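You operate a simulated robot arm through the tools that you are given. There is no shell and no other tool. Be economical: measure what you need, move in short steps, check, and stop when the job is done.

You run a simulated robot arm. Do the job below in one go: nothing can be reset, and whatever is moved stays where it is left.

## Task
Lift the yellow cylinder onto the blue trestles with the yellow bar.
Fine: latch shut before the lift; free the bar's hooks afterwards; the bar stays on the crane.

It is judged by the outcome, as a careful person would: the job done as asked, and still so three seconds after it is handed in. It fails if anything else is knocked over, pushed out of place, dropped, spilled or broken.

## Robot
A 7-joint arm with a two-finger parallel gripper on a trunk, on a base that drives. Base frame: it is fixed to the floor where the robot stands at the start and does not move with it; the origin is under the middle of the robot, x ahead of it, y to its left, z up. Units: mm, rad, N and s.
With the tool pointing down near the work surface it reaches from about 100 to 480 mm from the robot's upright axis, wherever it stands. Its first joint turns from -2.007 to 2.007 rad. Places, roughly: black plate [2250, -2250, 500]; blue motor [3000, 0, 250]; green gearbox [4250, -500, 250]; grey crate [2250, 250, 250]; grey motor [2500, -2250, 500]; tops of the blue trestles [3300, -2600, 600]; yellow bar [750, -1750, 750]; yellow cylinder [1500, -2000, 500]; yellow latch [1800, -900, 1400]; yellow railing [4750, -2250, 250]. Payload 3.91 kg.
Tool frame: the origin (TCP) lies between the finger pads and is the grasp point; the fingertips stand 30 mm ahead of it; z points along the fingers, y is the line along which they close. Largest opening 110 mm; finger width 20, thickness 10; the body of the gripper, 48 by 112 mm, starts 55 mm behind the TCP.
Orientation is told as [roll, pitch, yaw] about the base's x, y, z axes, in that order, counted from this pose: with the fingers straight down and closing along the base's y, the tool's x points along the base's -x, its y along +y and its z along -z.

## Interface
- The arm moves only by the tool send_rows. Its argument "plan" is a list of rows, each an object (a shift or turn left out is 0, a gripper value left out holds the last) with "dp": the shift along the tool's x, y, z in units of 300 mm (1.0 is 300 mm), a list of three; "rot": the turn, a rotation vector about the tool's x, y, z in units of 45 degrees (1.0 is 45 degrees), a list of three; "fingers": the opening, from 0 (shut) to 1 (fully open). In form: [{"dp": [tx, ty, tz], "rot": [wx, wy, wz], "fingers": fingers}, ...]. A call has 1 to 8 rows; each row is the pose to reach, as a shift and turn from the pose commanded when the call began, along the tool's axes at that moment. A call with a number of a shift or a turn outside -1 to 1 is refused whole. A row lasts 0.2 s, in which the tool goes at most 50 mm and 0.15 rad; a call with a longer step from one row to the next is refused whole, and so is a gripper value outside its range. A pose out of reach is approached as far as the arm can. The call stops where the force on the tool passes 90 N (or 10 N more than at its start, if that is more) or the arm is blocked; 0.2 s more then pass. The fingers move at their own pace (about 153 mm/s each) and stop on an object; they squeeze with about 28 N. The grip force told is the motor's: it shows also when the fingers shut on nothing. Time passes only in rows, and 0.2 s behind the last, so rows that repeat a pose let the fingers close. It gives the time, the measured TCP pose, the force on the tool (base axes), the opening and the grip force at its end, in the units of the frame above (readings bear some noise), with the torque about the TCP (base axes, N m) and any sound that the robot's microphone picked up.
- Cameras (640 x 400 px; columns grow to the right, rows downward): "scene" is now at [223.3, 161.8, 1500.5]; the picture's right is [-0.46, -0.89, 0.00], its down [-0.18, 0.10, -0.98] and it looks along [0.87, -0.45, -0.20] (base axes); focal length 252 px, centre (320, 200). "wrist" rides on the gripper at [72, 17, -103] in the tool frame; the picture's right is [-0.23, 0.97, 0.00], its down [-0.76, -0.18, -0.62] and it looks along [-0.61, -0.14, 0.78] (tool axes); focal length 222 px, centre (320, 200). There is no depth. A picture from a camera that has moved, and an enlarged one, comes with that camera's place and axes in the base frame and with its lens.
- grab_frame(camera): a new picture of that camera. No time passes.
- move_column(by): slides the trunk up (or, below 0, down) by that many mm; the arm and the scene camera ride with it, the base frame stays. It gives what a move gives, with no picture.
- steer(legs): drives the robot by 1 to 6 legs, each [ahead, left, turn to the left] in mm, mm and rad, along the robot's own axes; the way and the turn of a leg run together, so that a leg with both is an arc; at most 1500 mm and 3.142 rad a leg. The arm and the cameras ride along, it lands a little off, and it stops where it bumps. It gives what a move gives.
- turn_head(pan, tilt): turns the head with the scene camera to pan (to the left, within 1.396 rad either way) and tilt (down, from -0.506 to 1.204), counted from straight ahead of the robot. It gives what a move gives.
- zoom(camera, box): a new picture of the part [left, top, right, bottom] of that camera's present view, enlarged. No time passes.
- job_done(): hands the job in; it is judged then, once.

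Go step by step. Nothing tells you exact positions but the pictures and the camera data: compare them with the known pose of the tool, close in by small moves and look again before you grip or let go. The budget is 120 turns and 82 pictures, counting those below and the enlarged ones. Unless the task says otherwise, let go and move clear before handing in.

The tools are called after "Emit:" as name(argument=value, ...) on one line, values as JSON. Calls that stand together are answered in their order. send_rows: Moves the arm, as the interface text tells. Its arguments: {"type":"object","properties":{"plan":{"type":"array","items":{"type":"object","properties":{"dp":{"type":"array","items":{"type":"number"}},"rot":{"type":"array","items":{"type":"number"}},"fingers":{"type":"number"}}}}},"required":["plan"]} The other tools are called the same way: move_column (by) slides the trunk up or down; steer (legs) drives the base; turn_head (pan, tilt) turns the head that bears the scene camera; grab_frame (camera) takes a picture; zoom (camera, box) takes an enlarged picture of a part of a camera's view; job_done () hands the job in.

At the start:

```text
time: 0.0
position: [546.8, 101.5, 1483.2]
tool_rot: [0.0, 0.001, -0.003]
ft_force: [0.9, 0.3, 0.5]
wrist_torque: [0.0, 0.02, -0.01]
finger_gap: 109.9
gripper_force: 0.0
trunk travel left (down, up): [-800.0, 190.0]
robot x, y, heading: [3.4, 0.7, -0.006]
head pan, tilt: [-0.483, 0.206]
```

scene: 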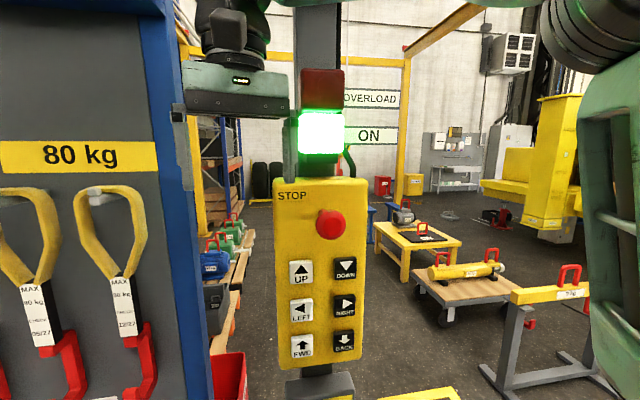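
wrist: 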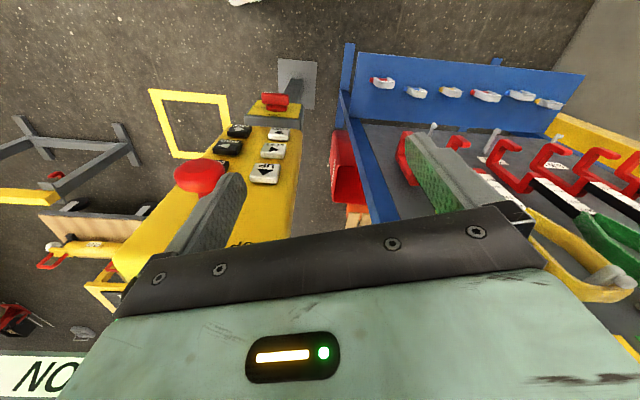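

The scene shows a crane pendant (STOP, UP/DOWN, LEFT/RIGHT, FWD/BACK) just ahead, a rack of slings on the left, and the cylinder on a cart to the right. I look around before touching anything.

Emit:
zoom(camera="scene", box=[360, 180, 640, 400])

Emit:
turn_head(pan=-1.0, tilt=0.2)

Emit:
grab_frame(camera="scene")

Emit:
turn_head(pan=-0.5, tilt=-0.4)

Emit:
grab_frame(camera="scene")

Emit:
turn_head(pan=0.3, tilt=0.2)

Emit:
grab_frame(camera="scene")

```text
1.82 times, centred on (500, 290) of scene
camera zoom: at [223.3, 161.8, 1500.5], right [-0.46, -0.89, 0.0], down [-0.18, 0.1, -0.98], along [0.87, -0.45, -0.2], focal length 459 px, centre (-7, 36)
```

zoom: 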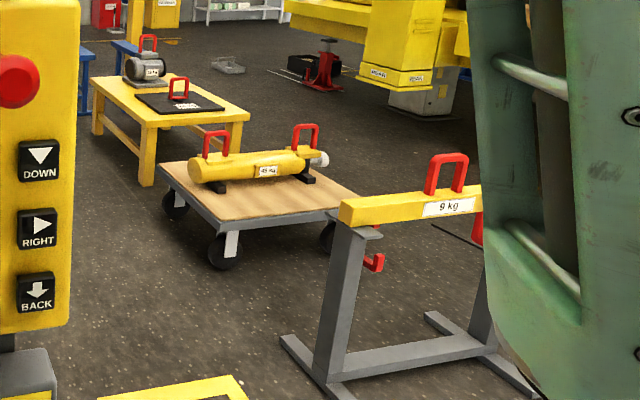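

```text
time: 0.9
position: [545.5, 100.2, 1481.9]
tool_rot: [-0.002, -0.001, 0.001]
ft_force: [0.3, -0.1, 0.4]
wrist_torque: [0.03, 0.01, 0.0]
finger_gap: 110.0
gripper_force: 0.1
trunk travel left (down, up): [-800.0, 190.0]
robot x, y, heading: [-2.1, 3.3, 0.0]
head pan, tilt: [-1.0, 0.201]
```

```text
78 pictures are left
camera scene: at [191.2, 126.8, 1501.0], right [-0.84, -0.54, 0.0], down [-0.11, 0.17, -0.98], along [0.53, -0.82, -0.2], focal length 252 px, centre (320, 200)
```

scene: 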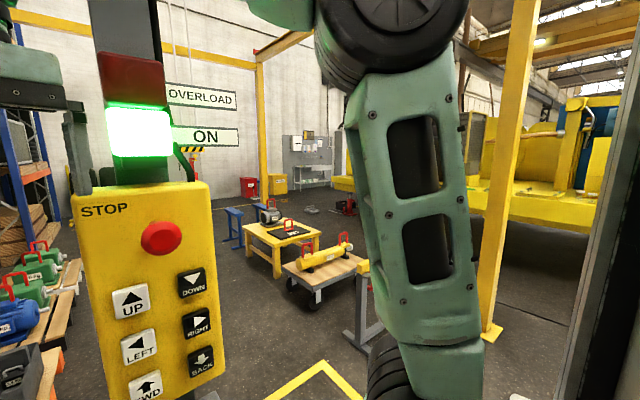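

```text
time: 1.9
position: [545.3, 101.5, 1482.3]
tool_rot: [0.0, -0.001, -0.002]
ft_force: [0.1, -0.1, -0.5]
wrist_torque: [-0.01, -0.03, 0.02]
finger_gap: 110.1
gripper_force: 0.0
trunk travel left (down, up): [-800.0, 190.0]
robot x, y, heading: [-0.2, -2.1, -0.003]
head pan, tilt: [-0.499, -0.4]
```

```text
77 pictures are left
camera scene: at [205.0, 170.1, 1552.4], right [-0.48, -0.88, 0.0], down [0.34, -0.19, -0.92], along [0.81, -0.44, 0.39], focal length 252 px, centre (320, 200)
```

scene: 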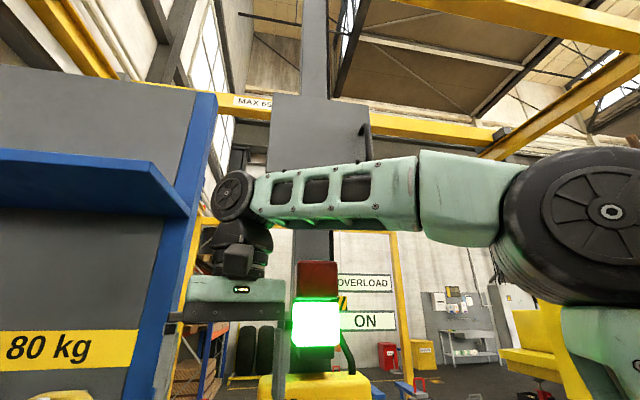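

```text
time: 3.1
position: [546.1, 101.8, 1482.2]
tool_rot: [-0.001, 0.001, -0.001]
ft_force: [0.1, -0.1, -0.6]
wrist_torque: [0.01, 0.01, 0.0]
finger_gap: 110.2
gripper_force: 0.1
trunk travel left (down, up): [-800.0, 190.0]
robot x, y, heading: [-4.1, -2.3, -0.001]
head pan, tilt: [0.3, 0.201]
```

```text
76 pictures are left
camera scene: at [229.8, 232.7, 1501.0], right [0.29, -0.96, 0.0], down [-0.19, -0.06, -0.98], along [0.94, 0.29, -0.2], focal length 252 px, centre (320, 200)
```

scene: 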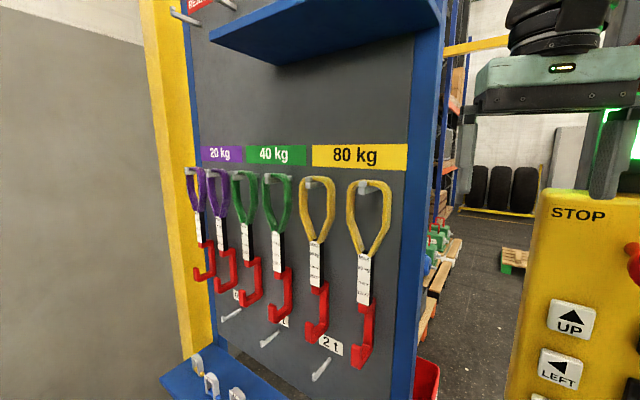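

The pendant's UP button triangulates to about (616, 0, 1278); the crane hook is hidden behind it. I draw the arm in and drive right to see the hook and the rest.

Emit:
send_rows(plan=[{"dp": [0.16, 0, 0]}, {"dp": [0.32, 0, 0]}, {"dp": [0.48, 0, 0]}, {"dp": [0.6, 0, 0]}])

Emit:
steer(legs=[[0, -700, 0]])

Emit:
turn_head(pan=-0.2, tilt=0.1)

Emit:
grab_frame(camera="scene")

Emit:
turn_head(pan=-0.1, tilt=-0.45)

Emit:
grab_frame(camera="scene")

```text
time: 4.1
position: [366.9, 101.0, 1481.8]
tool_rot: [0.0, 0.001, 0.0]
ft_force: [0.5, 1.1, 0.0]
wrist_torque: [-0.01, 0.04, -0.04]
finger_gap: 110.4
gripper_force: 0.0
trunk travel left (down, up): [-800.0, 190.0]
robot x, y, heading: [-0.9, 0.4, -0.003]
head pan, tilt: [0.3, 0.201]
```

```text
time: 8.0
position: [365.2, -617.6, 1482.6]
tool_rot: [0.0, 0.0, -0.011]
ft_force: [0.1, 0.2, 0.0]
wrist_torque: [-0.01, 0.02, 0.03]
finger_gap: 110.0
gripper_force: 0.1
trunk travel left (down, up): [-800.0, 190.0]
robot x, y, heading: [-6.5, -718.8, -0.012]
head pan, tilt: [0.3, 0.201]
```

```text
time: 8.9
position: [365.3, -616.9, 1481.5]
tool_rot: [0.0, 0.0, -0.009]
ft_force: [-0.2, 0.5, -0.3]
wrist_torque: [-0.01, -0.01, 0.0]
finger_gap: 110.1
gripper_force: 0.1
trunk travel left (down, up): [-800.0, 190.0]
robot x, y, heading: [-9.0, -712.9, -0.006]
head pan, tilt: [-0.201, 0.099]
```

```text
75 pictures are left
camera scene: at [229.4, -530.6, 1510.4], right [-0.21, -0.98, 0.0], down [-0.1, 0.02, -0.99], along [0.97, -0.21, -0.1], focal length 252 px, centre (320, 200)
```

scene: 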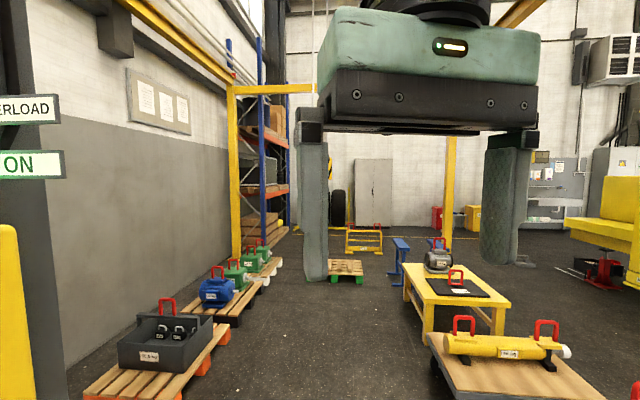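

```text
time: 9.9
position: [366.6, -617.2, 1482.2]
tool_rot: [0.001, -0.001, -0.008]
ft_force: [-0.7, 0.5, -0.1]
wrist_torque: [0.03, 0.01, 0.01]
finger_gap: 110.0
gripper_force: 0.1
trunk travel left (down, up): [-800.0, 190.0]
robot x, y, heading: [-2.2, -713.8, -0.008]
head pan, tilt: [-0.099, -0.45]
```

```text
74 pictures are left
camera scene: at [209.1, -519.2, 1556.1], right [-0.11, -0.99, 0.0], down [0.43, -0.05, -0.9], along [0.9, -0.1, 0.43], focal length 252 px, centre (320, 200)
```

scene: 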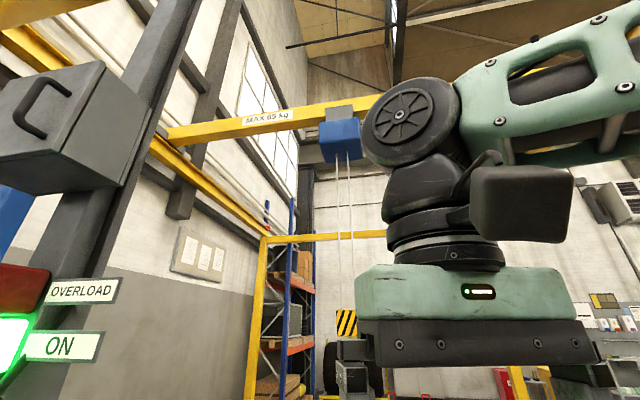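

The crane's trolley with a hook block is ahead, hidden behind the gripper. I lower the arm to see it.

Emit:
send_rows(plan=[{"dp": [0, 0, 0.16]}, {"dp": [0, 0, 0.32]}, {"dp": [0, 0, 0.48]}, {"dp": [0, 0, 0.64]}, {"dp": [0, 0, 0.8]}, {"dp": [0, 0, 0.96]}])

Emit:
turn_head(pan=-0.2, tilt=0.0)

Emit:
grab_frame(camera="scene")

```text
time: 11.3
position: [364.3, -617.6, 1195.1]
tool_rot: [0.0, 0.001, -0.012]
ft_force: [-0.8, -1.0, -0.1]
wrist_torque: [0.0, 0.0, -0.02]
finger_gap: 110.0
gripper_force: 0.1
trunk travel left (down, up): [-800.0, 190.0]
robot x, y, heading: [1.1, -716.2, -0.011]
head pan, tilt: [-0.099, -0.45]
```

```text
time: 12.2
position: [366.3, -616.2, 1194.9]
tool_rot: [-0.001, -0.001, -0.009]
ft_force: [-0.1, -0.8, -1.0]
wrist_torque: [-0.01, -0.01, 0.02]
finger_gap: 110.0
gripper_force: 0.0
trunk travel left (down, up): [-800.0, 190.0]
robot x, y, heading: [-1.8, -714.7, -0.008]
head pan, tilt: [-0.201, 0.0]
```

```text
73 pictures are left
camera scene: at [227.3, -530.3, 1519.5], right [-0.21, -0.98, 0.0], down [0.0, 0.0, -1.0], along [0.98, -0.21, 0.0], focal length 252 px, centre (320, 200)
```

scene: 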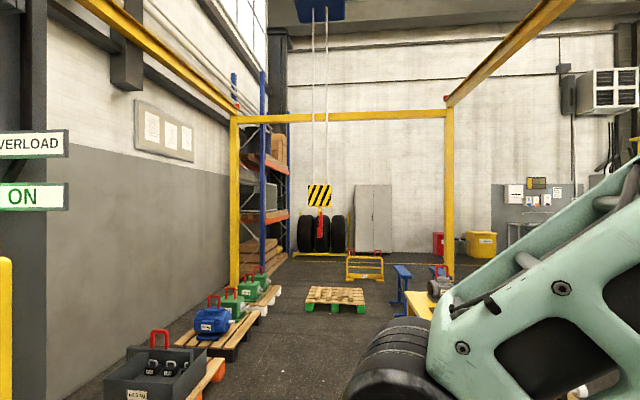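

Emit:
zoom(camera="scene", box=[290, 170, 354, 250])

Emit:
turn_head(pan=-1.3, tilt=0.3)

Emit:
grab_frame(camera="scene")

```text
5.00 times, centred on (322, 210) of scene
camera zoom: at [227.3, -530.3, 1519.5], right [-0.21, -0.98, 0.0], down [0.0, 0.0, -1.0], along [0.98, -0.21, 0.0], focal length 1262 px, centre (310, 150)
```

zoom: 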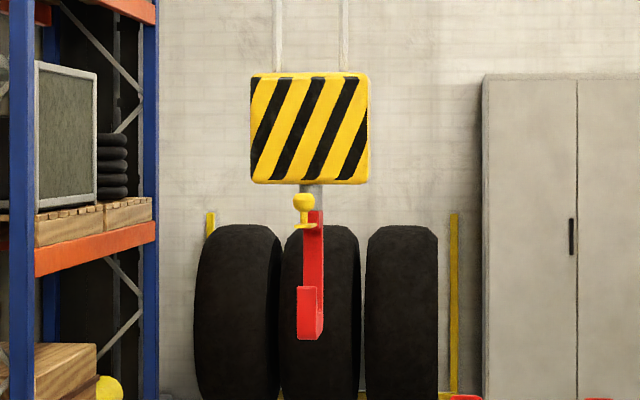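

```text
time: 13.5
position: [366.1, -617.4, 1194.7]
tool_rot: [0.0, 0.002, -0.009]
ft_force: [0.1, -1.1, -0.4]
wrist_torque: [0.0, 0.01, 0.0]
finger_gap: 109.8
gripper_force: 0.1
trunk travel left (down, up): [-800.0, 190.0]
robot x, y, heading: [0.5, -720.6, -0.006]
head pan, tilt: [-1.3, 0.3]
```

```text
71 pictures are left
camera scene: at [163.5, -601.7, 1491.7], right [-0.97, -0.26, 0.0], down [-0.08, 0.29, -0.96], along [0.25, -0.92, -0.3], focal length 252 px, centre (320, 200)
```

scene: 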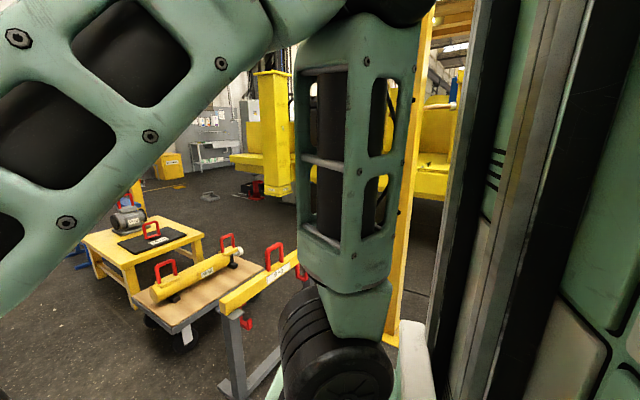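

The hook hangs at the crane block with its latch knob; its mouth seems to face the robot. I turn toward the bar and cylinder to measure them and see how their eyes and hooks are oriented.

Emit:
steer(legs=[[0, 0, -0.9]])

Emit:
turn_head(pan=0.0, tilt=0.35)

Emit:
grab_frame(camera="scene")

```text
time: 16.2
position: [300.0, -945.0, 1195.4]
tool_rot: [0.002, 0.001, -0.92]
ft_force: [-0.3, -0.6, -0.2]
wrist_torque: [0.0, 0.02, 0.0]
finger_gap: 110.3
gripper_force: 0.0
trunk travel left (down, up): [-800.0, 190.0]
robot x, y, heading: [-3.1, -717.5, -0.918]
head pan, tilt: [-1.3, 0.3]
```

```text
time: 17.7
position: [300.3, -947.0, 1194.1]
tool_rot: [0.001, 0.001, -0.919]
ft_force: [0.9, -0.7, -0.9]
wrist_torque: [-0.03, -0.01, -0.01]
finger_gap: 110.1
gripper_force: 0.0
trunk travel left (down, up): [-800.0, 190.0]
robot x, y, heading: [-3.6, -716.9, -0.921]
head pan, tilt: [0.0, 0.351]
```

```text
70 pictures are left
camera scene: at [300.9, -778.1, 1487.0], right [-0.8, -0.61, 0.0], down [-0.21, 0.27, -0.94], along [0.57, -0.75, -0.34], focal length 252 px, centre (320, 200)
```

scene: 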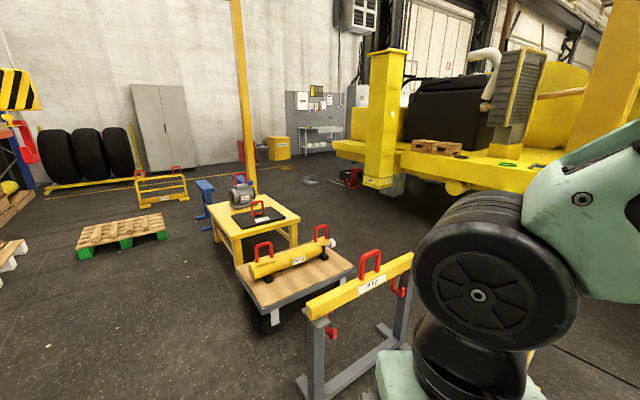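

Emit:
zoom(camera="scene", box=[220, 210, 440, 360])

Emit:
zoom(camera="scene", box=[130, 150, 290, 250])

Emit:
turn_head(pan=0.5, tilt=0.1)

Emit:
grab_frame(camera="scene")

Emit:
zoom(camera="scene", box=[120, 180, 220, 260])

```text
2.67 times, centred on (330, 285) of scene
camera zoom: at [300.9, -778.1, 1487.0], right [-0.8, -0.61, 0.0], down [-0.21, 0.27, -0.94], along [0.57, -0.75, -0.34], focal length 673 px, centre (293, -27)
```

zoom: 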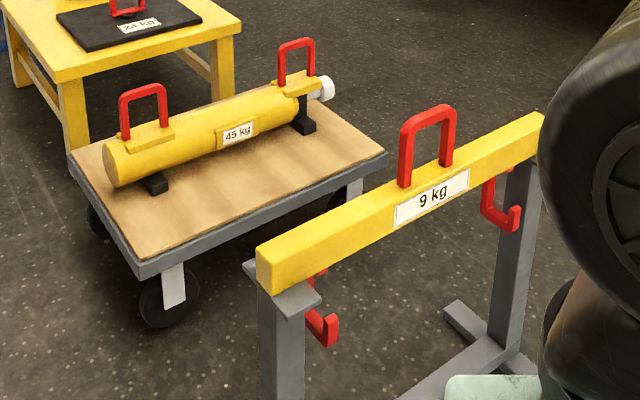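

```text
4.00 times, centred on (210, 200) of scene
camera zoom: at [300.9, -778.1, 1487.0], right [-0.8, -0.61, 0.0], down [-0.21, 0.27, -0.94], along [0.57, -0.75, -0.34], focal length 1009 px, centre (760, 200)
```

zoom: 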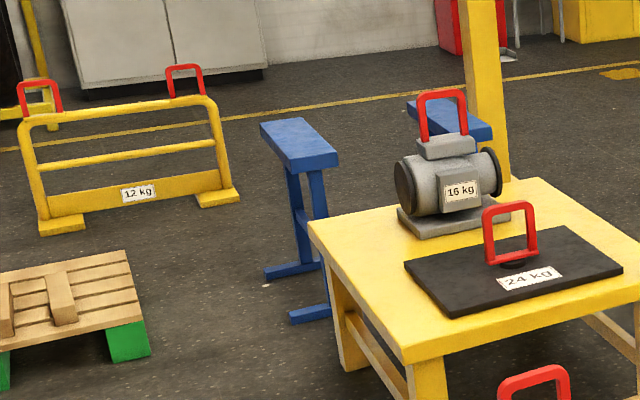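

```text
time: 18.6
position: [300.2, -946.4, 1194.8]
tool_rot: [0.0, 0.0, -0.92]
ft_force: [-0.2, 0.6, -0.9]
wrist_torque: [0.01, 0.01, 0.0]
finger_gap: 109.8
gripper_force: 0.0
trunk travel left (down, up): [-800.0, 190.0]
robot x, y, heading: [-2.3, -716.1, -0.923]
head pan, tilt: [0.499, 0.099]
```

```text
67 pictures are left
camera scene: at [328.5, -741.6, 1510.3], right [-0.41, -0.91, 0.0], down [-0.09, 0.04, -0.99], along [0.91, -0.41, -0.1], focal length 252 px, centre (320, 200)
```

scene: 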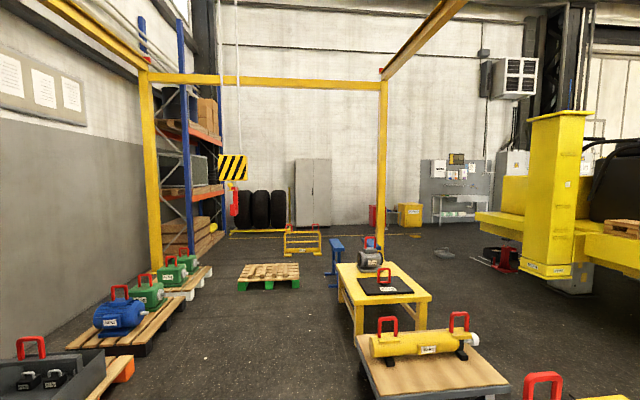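

```text
5.00 times, centred on (170, 220) of scene
camera zoom: at [328.5, -741.6, 1510.3], right [-0.41, -0.91, 0.0], down [-0.09, 0.04, -0.99], along [0.91, -0.41, -0.1], focal length 1262 px, centre (1070, 100)
```

zoom: 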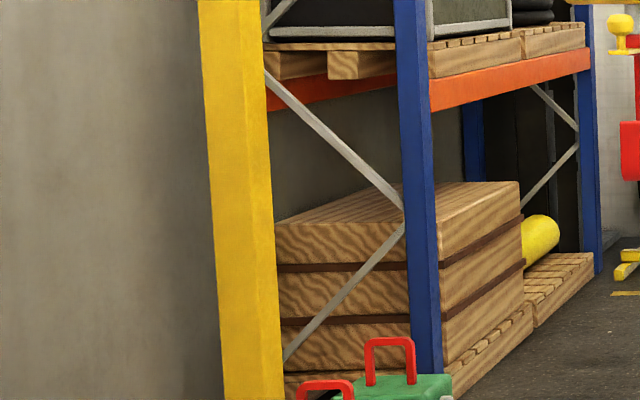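

Geometry: the bar, cylinder and all eyes run along y, and every hook tip points to −x, so each engagement comes from the +x side moving back (−x). Now I go back to the pendant, turned so that the head also sees the work area.

Emit:
steer(legs=[[0, 0, 0.3], [-397, 640, 0]])

Emit:
turn_head(pan=-0.4, tilt=0.3)

Emit:
grab_frame(camera="scene")

Emit:
grab_frame(camera="wrist")

```text
time: 23.7
position: [400.4, -95.3, 1195.1]
tool_rot: [0.001, -0.001, -0.609]
ft_force: [0.3, 0.1, 0.4]
wrist_torque: [-0.01, 0.02, 0.01]
finger_gap: 110.0
gripper_force: 0.1
trunk travel left (down, up): [-800.0, 190.0]
robot x, y, heading: [44.6, 30.8, -0.607]
head pan, tilt: [0.499, 0.099]
```

```text
time: 24.9
position: [398.1, -95.1, 1195.5]
tool_rot: [0.0, 0.0, -0.61]
ft_force: [0.4, 0.4, 0.0]
wrist_torque: [0.01, 0.01, 0.01]
finger_gap: 109.8
gripper_force: 0.0
trunk travel left (down, up): [-800.0, 190.0]
robot x, y, heading: [41.7, 28.1, -0.607]
head pan, tilt: [-0.4, 0.3]
```

```text
65 pictures are left
camera scene: at [322.1, 39.1, 1491.7], right [-0.85, -0.53, 0.0], down [-0.16, 0.25, -0.96], along [0.51, -0.81, -0.3], focal length 252 px, centre (320, 200)
```

scene: 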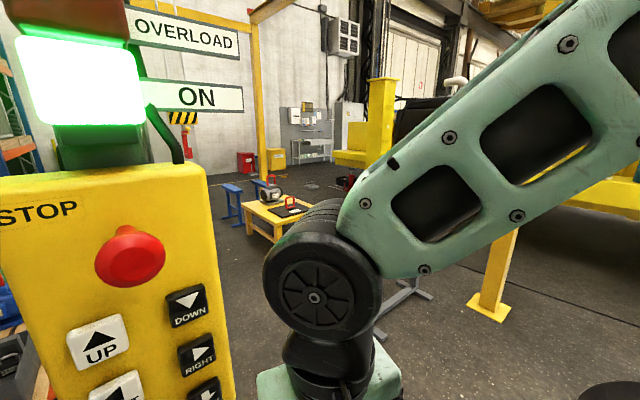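

```text
64 pictures are left
camera wrist: at [348.8, -41.0, 1298.9], right [0.74, 0.67, 0.0], down [0.52, -0.58, 0.62], along [0.42, -0.46, -0.78], focal length 222 px, centre (320, 200)
```

wrist: 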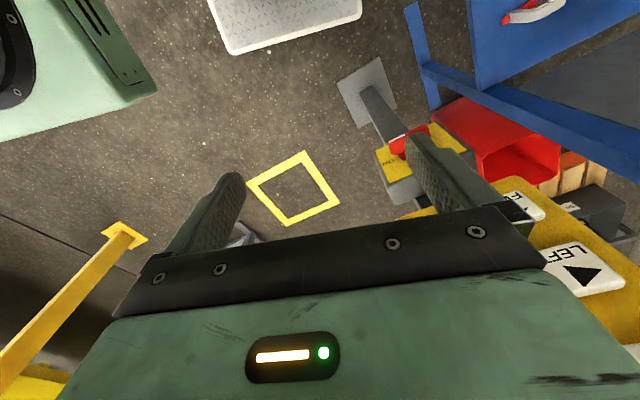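

Now I align the tool to face the pendant (+x): first the yaw, then pitching it level.

Emit:
send_rows(plan=[{"dp": [-0.04, 0.03, -0.04], "rot": [0, 0, -0.16], "fingers": 0}, {"dp": [-0.08, 0.06, -0.08], "rot": [0, 0, -0.32]}, {"dp": [-0.12, 0.09, -0.12], "rot": [0, 0, -0.48]}, {"dp": [-0.18, 0.12, -0.16], "rot": [0, 0, -0.64]}, {"dp": [-0.219, 0.153, -0.2], "rot": [0, 0, -0.777]}])

Emit:
send_rows(plan=[{"rot": [0, -0.18, 0]}, {"rot": [0, -0.36, 0]}, {"rot": [0, -0.54, 0]}, {"rot": [0, -0.72, 0]}, {"rot": [0, -0.9, 0]}, {"rot": [0, -1, 0]}])

Emit:
send_rows(plan=[{"rot": [0, -0.18, 0]}, {"rot": [0, -0.36, 0]}, {"rot": [0, -0.54, 0]}, {"rot": [0, -0.72, 0]}, {"rot": [0, -0.9, 0]}, {"rot": [0, -1, 0]}])

Emit:
grab_frame(camera="wrist")

Emit:
grab_frame(camera="scene")

```text
time: 26.1
position: [478.1, -96.1, 1256.4]
tool_rot: [0.0, -0.001, 0.003]
ft_force: [0.1, 0.5, -0.4]
wrist_torque: [0.0, -0.03, -0.01]
finger_gap: 0.0
gripper_force: 28.1
trunk travel left (down, up): [-800.0, 190.0]
robot x, y, heading: [40.5, 28.9, -0.615]
head pan, tilt: [-0.4, 0.3]
```

```text
time: 27.5
position: [487.0, -92.2, 1259.8]
tool_rot: [0.0, -0.781, 0.0]
ft_force: [0.5, 0.0, -1.0]
wrist_torque: [-0.01, -0.01, -0.01]
finger_gap: 0.1
gripper_force: 28.6
out of reach, approached as far as the arm can: row 6
trunk travel left (down, up): [-800.0, 190.0]
robot x, y, heading: [38.6, 31.6, -0.605]
head pan, tilt: [-0.4, 0.3]
```

```text
time: 28.9
position: [566.7, -15.5, 1286.5]
tool_rot: [1.396, -1.569, -1.397]
ft_force: [0.1, -0.3, -0.8]
wrist_torque: [0.0, -0.03, 0.02]
finger_gap: 0.1
gripper_force: 27.6
out of reach, approached as far as the arm can: row 1, 2, 3, 4, 5, 6
trunk travel left (down, up): [-800.0, 190.0]
robot x, y, heading: [44.8, 33.0, -0.611]
head pan, tilt: [-0.4, 0.3]
```

```text
63 pictures are left
camera wrist: at [463.2, 1.4, 1214.0], right [0.0, 0.97, 0.23], down [-0.62, -0.18, 0.76], along [0.78, -0.14, 0.61], focal length 222 px, centre (320, 200)
```

wrist: 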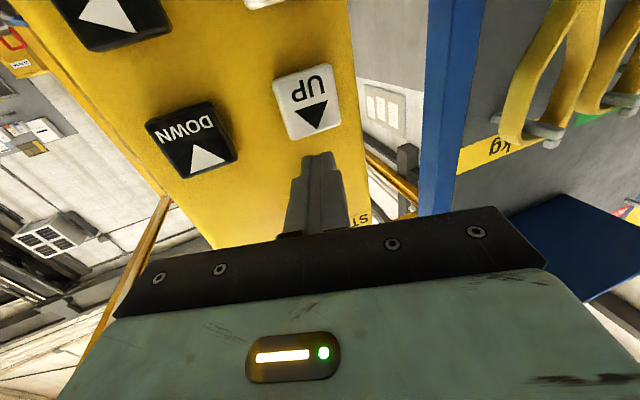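

```text
62 pictures are left
camera scene: at [323.0, 38.7, 1491.5], right [-0.85, -0.53, 0.0], down [-0.16, 0.25, -0.96], along [0.51, -0.81, -0.3], focal length 252 px, centre (320, 200)
```

scene: 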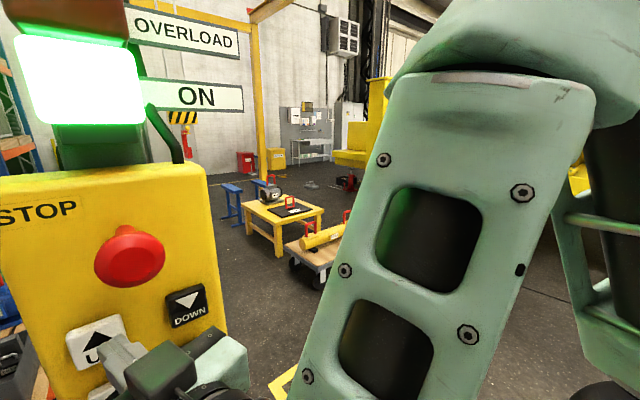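

The face is turned and tilted: UP at about (648, −17, 1260), DOWN at (618, −104, 1259), RIGHT at (590, −92, 1192). I match the tool to the face in small steps and check where the command stands.

Emit:
send_rows(plan=[{"rot": [0.1, 0.1, 0]}, {"rot": [0.2, 0.22, 0]}])

```text
time: 29.5
position: [566.7, -14.5, 1287.0]
tool_rot: [-0.076, -1.398, -0.081]
ft_force: [-0.3, -0.1, -0.8]
wrist_torque: [-0.02, -0.02, 0.03]
finger_gap: 0.0
gripper_force: 27.9
trunk travel left (down, up): [-800.0, 190.0]
robot x, y, heading: [39.4, 29.6, -0.61]
head pan, tilt: [-0.4, 0.3]
```

Emit:
send_rows(plan=[{"dp": [0, 0.03, 0.0], "rot": [0.1, 0.1, 0]}, {"dp": [0, 0.07, 0.0], "rot": [0.22, 0.22, 0]}])

Emit:
grab_frame(camera="wrist")

Emit:
zoom(camera="scene", box=[0, 200, 320, 400])

```text
time: 30.1
position: [570.4, 5.0, 1287.7]
tool_rot: [-0.171, -1.226, -0.162]
ft_force: [0.6, -0.6, 0.0]
wrist_torque: [0.01, 0.02, 0.01]
finger_gap: 0.0
gripper_force: 27.6
trunk travel left (down, up): [-800.0, 190.0]
robot x, y, heading: [37.4, 33.7, -0.613]
head pan, tilt: [-0.4, 0.3]
```

```text
61 pictures are left
camera wrist: at [458.5, 57.4, 1253.3], right [0.38, 0.91, 0.16], down [-0.35, -0.01, 0.93], along [0.85, -0.42, 0.32], focal length 222 px, centre (320, 200)
```

wrist: 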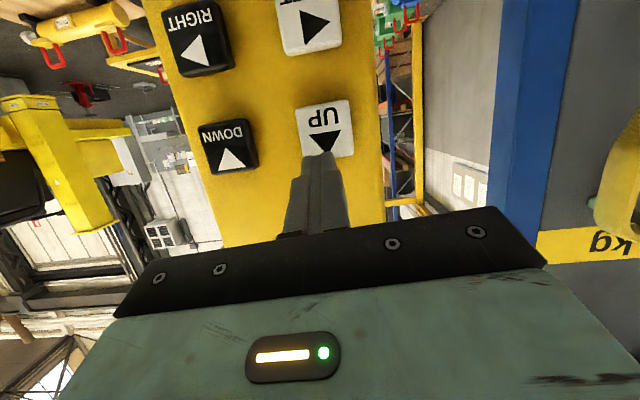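

```text
2.00 times, centred on (160, 300) of scene
camera zoom: at [321.9, 38.8, 1491.7], right [-0.85, -0.53, 0.0], down [-0.16, 0.25, -0.96], along [0.51, -0.81, -0.3], focal length 505 px, centre (640, 0)
```

zoom: 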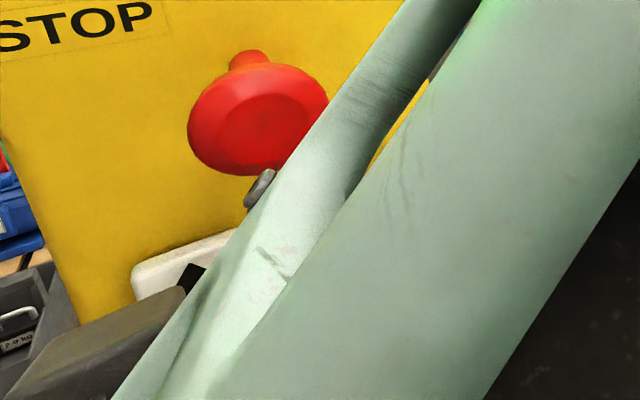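

The tool axis now points at UP to within about 5 mm. I press gently and watch force and sound.

Emit:
send_rows(plan=[{"dp": [0, 0.01, 0.08]}, {"dp": [0, 0.01, 0.14]}, {"dp": [0, 0.01, 0.165]}, {"dp": [0, 0.01, 0.18]}])

Emit:
grab_frame(camera="wrist")

```text
time: 31.1
position: [617.7, -8.7, 1270.1]
tool_rot: [-0.171, -1.227, -0.164]
ft_force: [-3.5, 1.2, 1.3]
wrist_torque: [0.0, -0.07, 0.0]
finger_gap: 0.0
gripper_force: 28.5
trunk travel left (down, up): [-800.0, 190.0]
robot x, y, heading: [36.7, 32.6, -0.606]
head pan, tilt: [-0.4, 0.3]
```

```text
59 pictures are left
camera wrist: at [507.1, 43.4, 1235.4], right [0.38, 0.91, 0.16], down [-0.36, -0.01, 0.93], along [0.85, -0.41, 0.32], focal length 222 px, centre (320, 200)
```

wrist: 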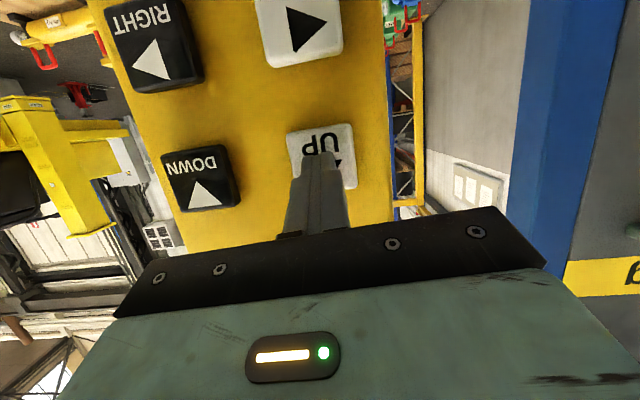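

Emit:
send_rows(plan=[{"dp": [0, 0, 0.01]}, {"dp": [0, 0, 0.02]}])

```text
time: 31.7
position: [622.2, -10.2, 1268.7]
tool_rot: [-0.169, -1.229, -0.161]
ft_force: [-25.3, 1.5, 10.6]
wrist_torque: [-0.06, -0.3, -0.16]
finger_gap: 0.1
gripper_force: 27.9
trunk travel left (down, up): [-800.0, 190.0]
robot x, y, heading: [39.4, 28.8, -0.604]
head pan, tilt: [-0.4, 0.3]
```

Emit:
send_rows(plan=[{"dp": [0, 0, 0.01]}, {"dp": [0, 0, 0.01]}])

Emit:
zoom(camera="scene", box=[120, 60, 280, 160])

```text
time: 32.3
position: [623.1, -10.4, 1268.1]
tool_rot: [-0.169, -1.231, -0.161]
ft_force: [-37.5, 3.8, 17.0]
wrist_torque: [-0.15, -0.43, -0.22]
finger_gap: 0.0
gripper_force: 28.1
trunk travel left (down, up): [-800.0, 190.0]
robot x, y, heading: [38.5, 30.0, -0.611]
head pan, tilt: [-0.4, 0.3]
```

```text
4.00 times, centred on (200, 110) of scene
camera zoom: at [318.5, 39.4, 1492.5], right [-0.85, -0.53, 0.0], down [-0.16, 0.25, -0.96], along [0.51, -0.81, -0.29], focal length 1009 px, centre (800, 560)
```

zoom: 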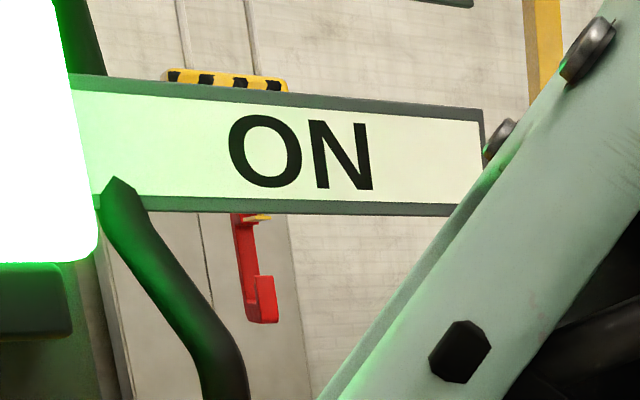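

The crane answers: the hook rose while UP was held. I release and measure the hook.

Emit:
send_rows(plan=[{"dp": [0, 0, -0.08]}])

Emit:
zoom(camera="scene", box=[120, 60, 280, 160])

```text
time: 32.7
position: [607.1, -3.9, 1274.5]
tool_rot: [-0.17, -1.227, -0.166]
ft_force: [0.0, 0.4, 0.6]
wrist_torque: [-0.01, 0.01, -0.03]
finger_gap: 0.0
gripper_force: 28.1
trunk travel left (down, up): [-800.0, 190.0]
robot x, y, heading: [39.4, 30.3, -0.61]
head pan, tilt: [-0.4, 0.3]
```

```text
4.00 times, centred on (200, 110) of scene
camera zoom: at [323.0, 39.0, 1491.4], right [-0.85, -0.53, 0.0], down [-0.16, 0.25, -0.96], along [0.51, -0.81, -0.3], focal length 1009 px, centre (800, 560)
```

zoom: 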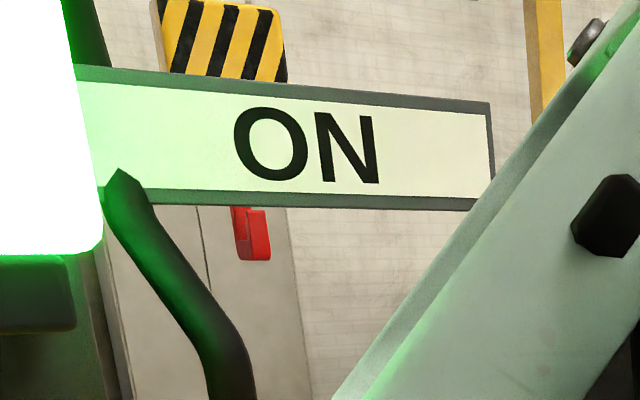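

Emit:
send_rows(plan=[{"dp": [0, 0, 0]}, {"dp": [0, 0, 0]}])

Emit:
zoom(camera="scene", box=[120, 60, 280, 160])

```text
time: 33.3
position: [605.8, -2.9, 1275.7]
tool_rot: [-0.172, -1.227, -0.164]
ft_force: [0.4, 0.6, 0.3]
wrist_torque: [0.04, 0.05, 0.04]
finger_gap: 0.2
gripper_force: 27.7
trunk travel left (down, up): [-800.0, 190.0]
robot x, y, heading: [35.3, 31.2, -0.608]
head pan, tilt: [-0.4, 0.3]
```

```text
4.00 times, centred on (200, 110) of scene
camera zoom: at [322.1, 39.0, 1491.7], right [-0.85, -0.53, 0.0], down [-0.16, 0.25, -0.96], along [0.51, -0.81, -0.3], focal length 1009 px, centre (800, 560)
```

zoom: 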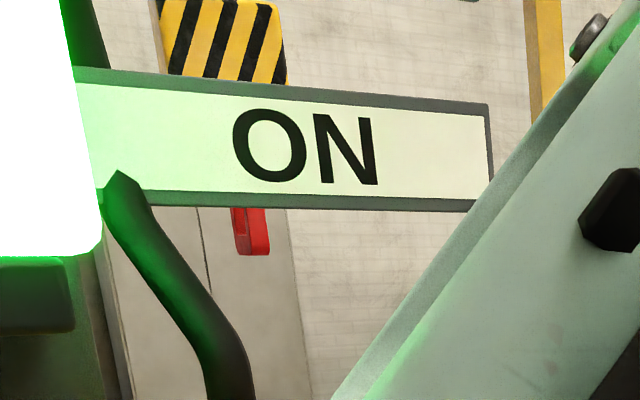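

The crane stops after release; hoist speed is roughly 200 mm/s. I raise the trunk for a better view past the arm, keeping the tool at the pendant.

Emit:
send_rows(plan=[{"dp": [0, 0, -0.16]}, {"dp": [0, 0, -0.3]}])

Emit:
move_column(by=185)

Emit:
send_rows(plan=[{"dp": [0.15, 0.01, 0.05]}, {"dp": [0.3, 0.018, 0.1]}, {"dp": [0.45, 0.027, 0.155]}, {"dp": [0.58, 0.035, 0.205]}])

Emit:
turn_head(pan=-0.6, tilt=0.25)

Emit:
grab_frame(camera="scene")

```text
time: 33.9
position: [535.6, 5.8, 1296.0]
tool_rot: [-0.228, -1.212, -0.155]
ft_force: [-0.3, 0.2, -0.8]
wrist_torque: [0.0, 0.02, -0.05]
finger_gap: 0.1
gripper_force: 28.0
trunk travel left (down, up): [-800.0, 190.0]
robot x, y, heading: [38.4, 30.7, -0.608]
head pan, tilt: [-0.4, 0.3]
```

```text
time: 35.9
position: [535.2, 6.5, 1481.5]
tool_rot: [-0.226, -1.216, -0.155]
ft_force: [-1.1, -0.5, 0.5]
wrist_torque: [-0.03, 0.0, 0.02]
finger_gap: 0.1
gripper_force: 27.8
trunk travel left (down, up): [-985.0, 5.0]
robot x, y, heading: [40.8, 29.8, -0.607]
head pan, tilt: [-0.4, 0.3]
```

```text
time: 36.9
position: [527.6, 23.8, 1305.5]
tool_rot: [-0.165, -1.227, -0.165]
ft_force: [0.7, -0.3, 0.4]
wrist_torque: [0.03, -0.02, 0.0]
finger_gap: 0.1
gripper_force: 28.1
trunk travel left (down, up): [-985.0, 5.0]
robot x, y, heading: [42.0, 31.0, -0.615]
head pan, tilt: [-0.4, 0.3]
```

```text
time: 37.6
position: [527.7, 26.4, 1305.8]
tool_rot: [-0.17, -1.226, -0.162]
ft_force: [-0.4, 0.1, -0.5]
wrist_torque: [-0.01, -0.01, 0.01]
finger_gap: 0.1
gripper_force: 28.4
trunk travel left (down, up): [-985.0, 5.0]
robot x, y, heading: [38.6, 29.1, -0.605]
head pan, tilt: [-0.6, 0.25]
```

```text
55 pictures are left
camera scene: at [305.4, 30.8, 1681.4], right [-0.94, -0.35, 0.0], down [-0.09, 0.23, -0.97], along [0.34, -0.91, -0.25], focal length 252 px, centre (320, 200)
```

scene: 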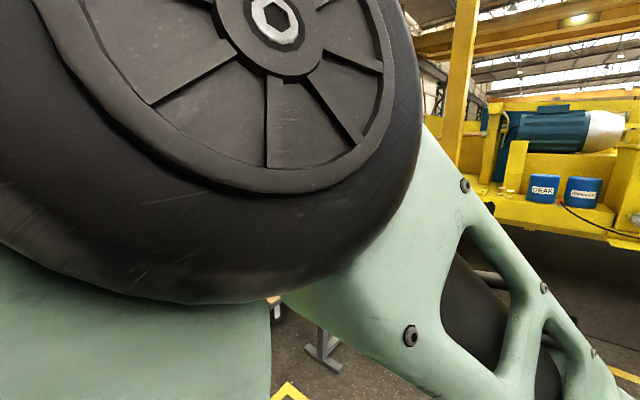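

The elbow blocks the view more when raised. I undo that, and will look by turning the base away and back between presses.

Emit:
send_rows(plan=[{"dp": [-0.13, -0.01, -0.08]}, {"dp": [-0.28, -0.018, -0.13]}, {"dp": [-0.43, -0.027, -0.18]}, {"dp": [-0.58, -0.035, -0.205]}])

Emit:
move_column(by=-185)

```text
time: 38.6
position: [530.1, 17.7, 1484.5]
tool_rot: [-0.208, -1.217, -0.146]
ft_force: [0.0, -0.2, -0.2]
wrist_torque: [0.0, -0.01, 0.01]
finger_gap: 0.2
gripper_force: 28.0
trunk travel left (down, up): [-985.0, 5.0]
robot x, y, heading: [40.8, 31.4, -0.61]
head pan, tilt: [-0.6, 0.25]
```

```text
time: 40.7
position: [531.7, 17.7, 1300.7]
tool_rot: [-0.201, -1.22, -0.15]
ft_force: [-0.1, 0.5, -0.1]
wrist_torque: [0.01, 0.02, 0.0]
finger_gap: 0.0
gripper_force: 27.6
trunk travel left (down, up): [-800.0, 190.0]
robot x, y, heading: [40.8, 29.9, -0.613]
head pan, tilt: [-0.6, 0.25]
```

Button map settled: left column UP/LEFT/FWD at (648, −17), right column DOWN/RIGHT/BACK at (623, −108), rows z ≈ 1260/1175/1090. I move in front of BACK.

Emit:
send_rows(plan=[{"dp": [0.11, -0.054, 0.08]}, {"dp": [0.22, -0.108, 0.16]}, {"dp": [0.33, -0.162, 0.24]}, {"dp": [0.44, -0.216, 0.32]}, {"dp": [0.543, -0.27, 0.413]}])

Emit:
grab_frame(camera="wrist")

```text
time: 41.9
position: [557.4, -83.8, 1115.8]
tool_rot: [-0.167, -1.229, -0.167]
ft_force: [-0.7, 0.1, -0.5]
wrist_torque: [-0.02, 0.02, -0.01]
finger_gap: 0.0
gripper_force: 27.9
trunk travel left (down, up): [-800.0, 190.0]
robot x, y, heading: [39.6, 27.6, -0.611]
head pan, tilt: [-0.6, 0.25]
```

```text
54 pictures are left
camera wrist: at [446.6, -31.2, 1080.9], right [0.38, 0.91, 0.16], down [-0.36, -0.01, 0.93], along [0.85, -0.42, 0.32], focal length 222 px, centre (320, 200)
```

wrist: 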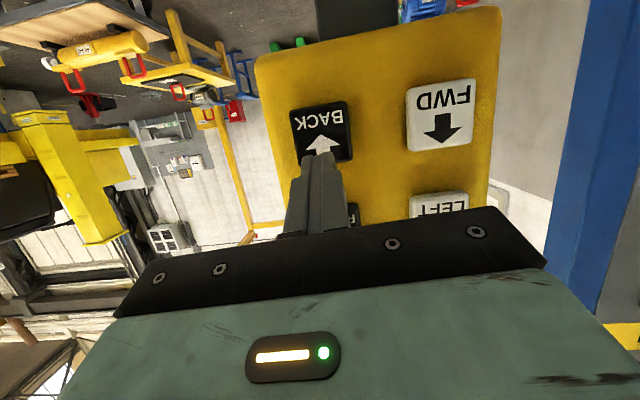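

Emit:
send_rows(plan=[{"dp": [0, 0, 0.11]}, {"dp": [0, 0, 0.153]}, {"dp": [0, 0, 0.153]}, {"dp": [0, 0, 0.153]}, {"dp": [0, 0, 0.153]}, {"dp": [0, 0, 0.153]}])

Emit:
send_rows(plan=[{"dp": [0, 0, -0.08]}])

Emit:
grab_frame(camera="scene")

```text
time: 43.3
position: [595.5, -97.7, 1102.6]
tool_rot: [-0.171, -1.23, -0.159]
ft_force: [-45.3, 8.5, 19.9]
wrist_torque: [-0.2, -0.53, -0.23]
finger_gap: 0.0
gripper_force: 27.8
trunk travel left (down, up): [-800.0, 190.0]
robot x, y, heading: [42.4, 30.7, -0.608]
head pan, tilt: [-0.6, 0.25]
```

```text
time: 43.7
position: [580.2, -90.5, 1109.0]
tool_rot: [-0.17, -1.229, -0.167]
ft_force: [0.0, -0.2, -0.5]
wrist_torque: [0.03, 0.01, 0.03]
finger_gap: 0.1
gripper_force: 28.2
trunk travel left (down, up): [-800.0, 190.0]
robot x, y, heading: [41.8, 29.0, -0.609]
head pan, tilt: [-0.6, 0.25]
```

```text
53 pictures are left
camera scene: at [306.5, 30.5, 1496.0], right [-0.94, -0.35, 0.0], down [-0.09, 0.23, -0.97], along [0.34, -0.91, -0.25], focal length 252 px, centre (320, 200)
```

scene: 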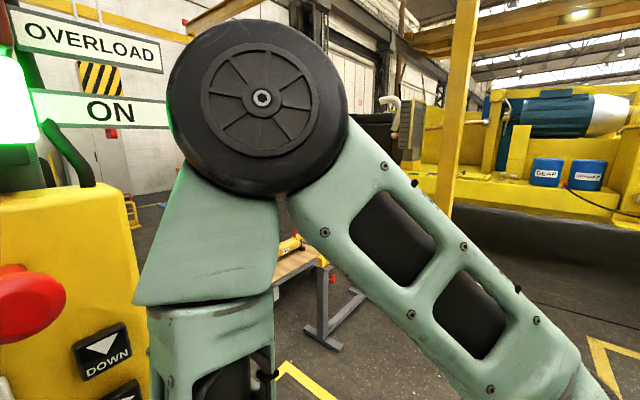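

Emit:
send_rows(plan=[{"dp": [0, 0, -0.15]}, {"dp": [0, 0, -0.2]}])

Emit:
steer(legs=[[0, 0, -0.6]])

Emit:
turn_head(pan=0.2, tilt=0.2)

Emit:
grab_frame(camera="scene")

```text
time: 44.3
position: [534.1, -62.4, 1126.3]
tool_rot: [-0.172, -1.227, -0.165]
ft_force: [0.4, 0.2, 0.6]
wrist_torque: [-0.02, 0.01, -0.02]
finger_gap: 0.2
gripper_force: 27.7
out of reach, approached as far as the arm can: row 1, 2
trunk travel left (down, up): [-800.0, 190.0]
robot x, y, heading: [39.2, 35.1, -0.611]
head pan, tilt: [-0.6, 0.25]
```

```text
time: 46.3
position: [393.4, -327.0, 1127.8]
tool_rot: [-0.171, -1.227, -0.77]
ft_force: [0.7, 0.2, -0.3]
wrist_torque: [-0.01, -0.01, -0.01]
finger_gap: 0.2
gripper_force: 27.9
trunk travel left (down, up): [-800.0, 190.0]
robot x, y, heading: [38.5, 31.9, -1.22]
head pan, tilt: [-0.6, 0.25]
```

```text
time: 47.5
position: [391.9, -327.7, 1127.9]
tool_rot: [-0.172, -1.228, -0.77]
ft_force: [-0.5, 0.0, 0.3]
wrist_torque: [-0.02, 0.01, 0.01]
finger_gap: 0.0
gripper_force: 27.9
trunk travel left (down, up): [-800.0, 190.0]
robot x, y, heading: [37.6, 34.1, -1.215]
head pan, tilt: [0.201, 0.201]
```

```text
52 pictures are left
camera scene: at [329.0, -110.0, 1501.0], right [-0.85, -0.53, 0.0], down [-0.1, 0.17, -0.98], along [0.52, -0.83, -0.2], focal length 252 px, centre (320, 200)
```

scene: 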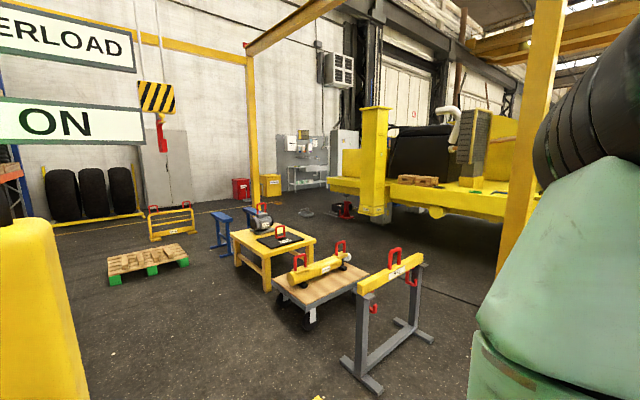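

This is a good lookout pose (heading −1.22, pan 0.2). I go back and hold BACK longer, then compare from the same pose.

Emit:
steer(legs=[[0, 0, 0.606]])

```text
time: 49.5
position: [534.7, -56.9, 1127.1]
tool_rot: [-0.17, -1.226, -0.155]
ft_force: [-0.2, -0.5, -0.4]
wrist_torque: [0.0, 0.0, 0.02]
finger_gap: 0.2
gripper_force: 28.0
trunk travel left (down, up): [-800.0, 190.0]
robot x, y, heading: [38.5, 31.0, -0.6]
head pan, tilt: [0.201, 0.201]
```

Emit:
send_rows(plan=[{"dp": [0.006, -0.059, 0.1]}, {"dp": [0.006, -0.059, 0.2]}, {"dp": [0.006, -0.059, 0.261]}, {"dp": [0.006, -0.059, 0.261]}, {"dp": [0.006, -0.059, 0.261]}, {"dp": [0.006, -0.059, 0.261]}, {"dp": [0.006, -0.059, 0.261]}, {"dp": [0.006, -0.059, 0.261]}])

Emit:
send_rows(plan=[{}, {}, {}, {}])

Emit:
send_rows(plan=[{"dp": [0, 0, -0.08]}, {"dp": [0, 0, -0.2]}])

Emit:
steer(legs=[[0, 0, -0.615]])

Emit:
grab_frame(camera="scene")

```text
time: 51.4
position: [592.1, -96.9, 1102.9]
tool_rot: [-0.175, -1.226, -0.147]
ft_force: [-148.6, 43.3, 53.1]
wrist_torque: [0.28, -1.05, -0.45]
finger_gap: 0.2
gripper_force: 28.3
trunk travel left (down, up): [-800.0, 190.0]
robot x, y, heading: [38.7, 29.3, -0.604]
head pan, tilt: [0.201, 0.201]
```

```text
time: 52.4
position: [592.0, -95.5, 1100.6]
tool_rot: [-0.173, -1.225, -0.146]
ft_force: [-83.1, 24.3, 24.3]
wrist_torque: [0.2, -0.85, -0.1]
finger_gap: 0.0
gripper_force: 28.1
trunk travel left (down, up): [-800.0, 190.0]
robot x, y, heading: [37.6, 29.7, -0.598]
head pan, tilt: [0.201, 0.201]
```

```text
time: 53.0
position: [549.0, -75.4, 1121.4]
tool_rot: [-0.172, -1.229, -0.16]
ft_force: [0.3, -0.4, 0.3]
wrist_torque: [-0.01, 0.01, 0.03]
finger_gap: 0.1
gripper_force: 28.1
out of reach, approached as far as the arm can: row 2
trunk travel left (down, up): [-800.0, 190.0]
robot x, y, heading: [41.9, 30.2, -0.605]
head pan, tilt: [0.201, 0.201]
```

```text
time: 55.0
position: [391.4, -350.8, 1119.2]
tool_rot: [-0.173, -1.227, -0.775]
ft_force: [-0.4, -0.3, 0.1]
wrist_torque: [-0.01, 0.01, 0.0]
finger_gap: 0.0
gripper_force: 27.8
trunk travel left (down, up): [-800.0, 190.0]
robot x, y, heading: [39.0, 28.7, -1.222]
head pan, tilt: [0.201, 0.201]
```

```text
51 pictures are left
camera scene: at [328.3, -111.5, 1501.0], right [-0.85, -0.52, 0.0], down [-0.1, 0.17, -0.98], along [0.51, -0.84, -0.2], focal length 252 px, centre (320, 200)
```

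scene: 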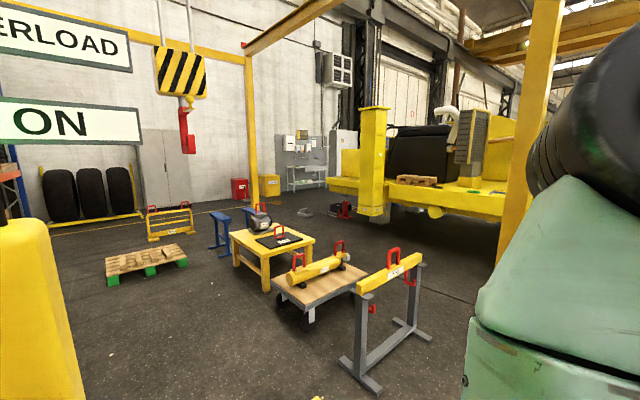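

The hook came toward −x a lot. I check if it is still moving/swinging by looking again after a pause.

Emit:
send_rows(plan=[{}, {}, {}, {}])

Emit:
zoom(camera="scene", box=[80, 0, 400, 200])

```text
time: 56.0
position: [392.9, -350.6, 1120.0]
tool_rot: [-0.173, -1.228, -0.777]
ft_force: [-0.5, 0.5, 1.4]
wrist_torque: [0.0, -0.01, 0.0]
finger_gap: 0.2
gripper_force: 28.6
trunk travel left (down, up): [-800.0, 190.0]
robot x, y, heading: [40.4, 28.2, -1.22]
head pan, tilt: [0.201, 0.201]
```

```text
2.00 times, centred on (240, 100) of scene
camera zoom: at [328.3, -111.5, 1501.0], right [-0.85, -0.52, 0.0], down [-0.1, 0.17, -0.98], along [0.51, -0.84, -0.2], focal length 505 px, centre (480, 400)
```

zoom: 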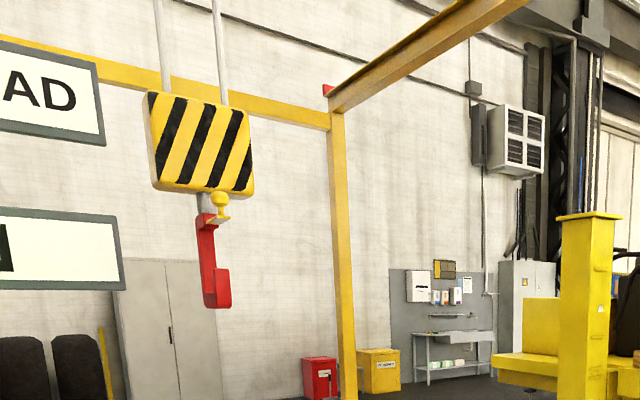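

The whole work frame (crane rails, pendant, bar, cylinder) is rotated about −0.27 rad, so FWD ≈ (.963, −.27) and LEFT ≈ (.27, .963). The hook needs roughly 1.1 m RIGHT. I turn back and hold RIGHT for a while.

Emit:
steer(legs=[[0, 0, 0.615]])

```text
time: 58.1
position: [547.2, -79.0, 1120.9]
tool_rot: [-0.173, -1.226, -0.162]
ft_force: [0.6, 0.7, -0.4]
wrist_torque: [0.01, -0.02, 0.02]
finger_gap: 0.1
gripper_force: 28.2
trunk travel left (down, up): [-800.0, 190.0]
robot x, y, heading: [39.9, 31.1, -0.615]
head pan, tilt: [0.201, 0.201]
```

Emit:
send_rows(plan=[{"dp": [-0.13, -0.01, 0]}, {"dp": [-0.263, -0.019, 0]}, {"dp": [-0.263, -0.019, 0.07]}, {"dp": [-0.263, -0.019, 0.083]}, {"dp": [-0.263, -0.019, 0.083]}, {"dp": [-0.263, -0.019, 0.083]}])

Emit:
grab_frame(camera="wrist")

```text
time: 59.5
position: [591.7, -95.5, 1188.2]
tool_rot: [-0.175, -1.226, -0.163]
ft_force: [-11.5, 4.0, 5.2]
wrist_torque: [-0.04, -0.15, 0.0]
finger_gap: 0.2
gripper_force: 27.7
trunk travel left (down, up): [-800.0, 190.0]
robot x, y, heading: [42.7, 32.1, -0.605]
head pan, tilt: [0.201, 0.201]
```

```text
49 pictures are left
camera wrist: at [480.9, -42.8, 1153.5], right [0.39, 0.91, 0.16], down [-0.36, -0.01, 0.93], along [0.85, -0.42, 0.32], focal length 222 px, centre (320, 200)
```

wrist: 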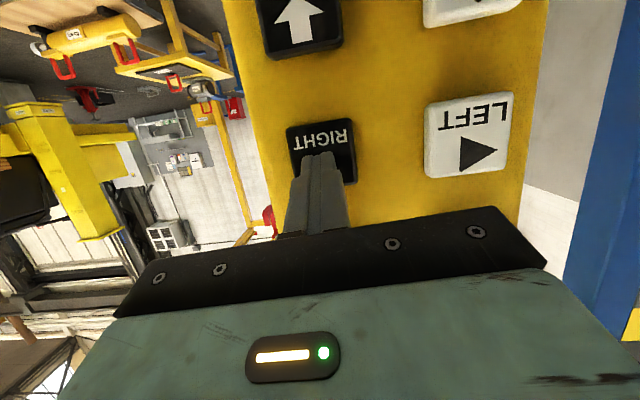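

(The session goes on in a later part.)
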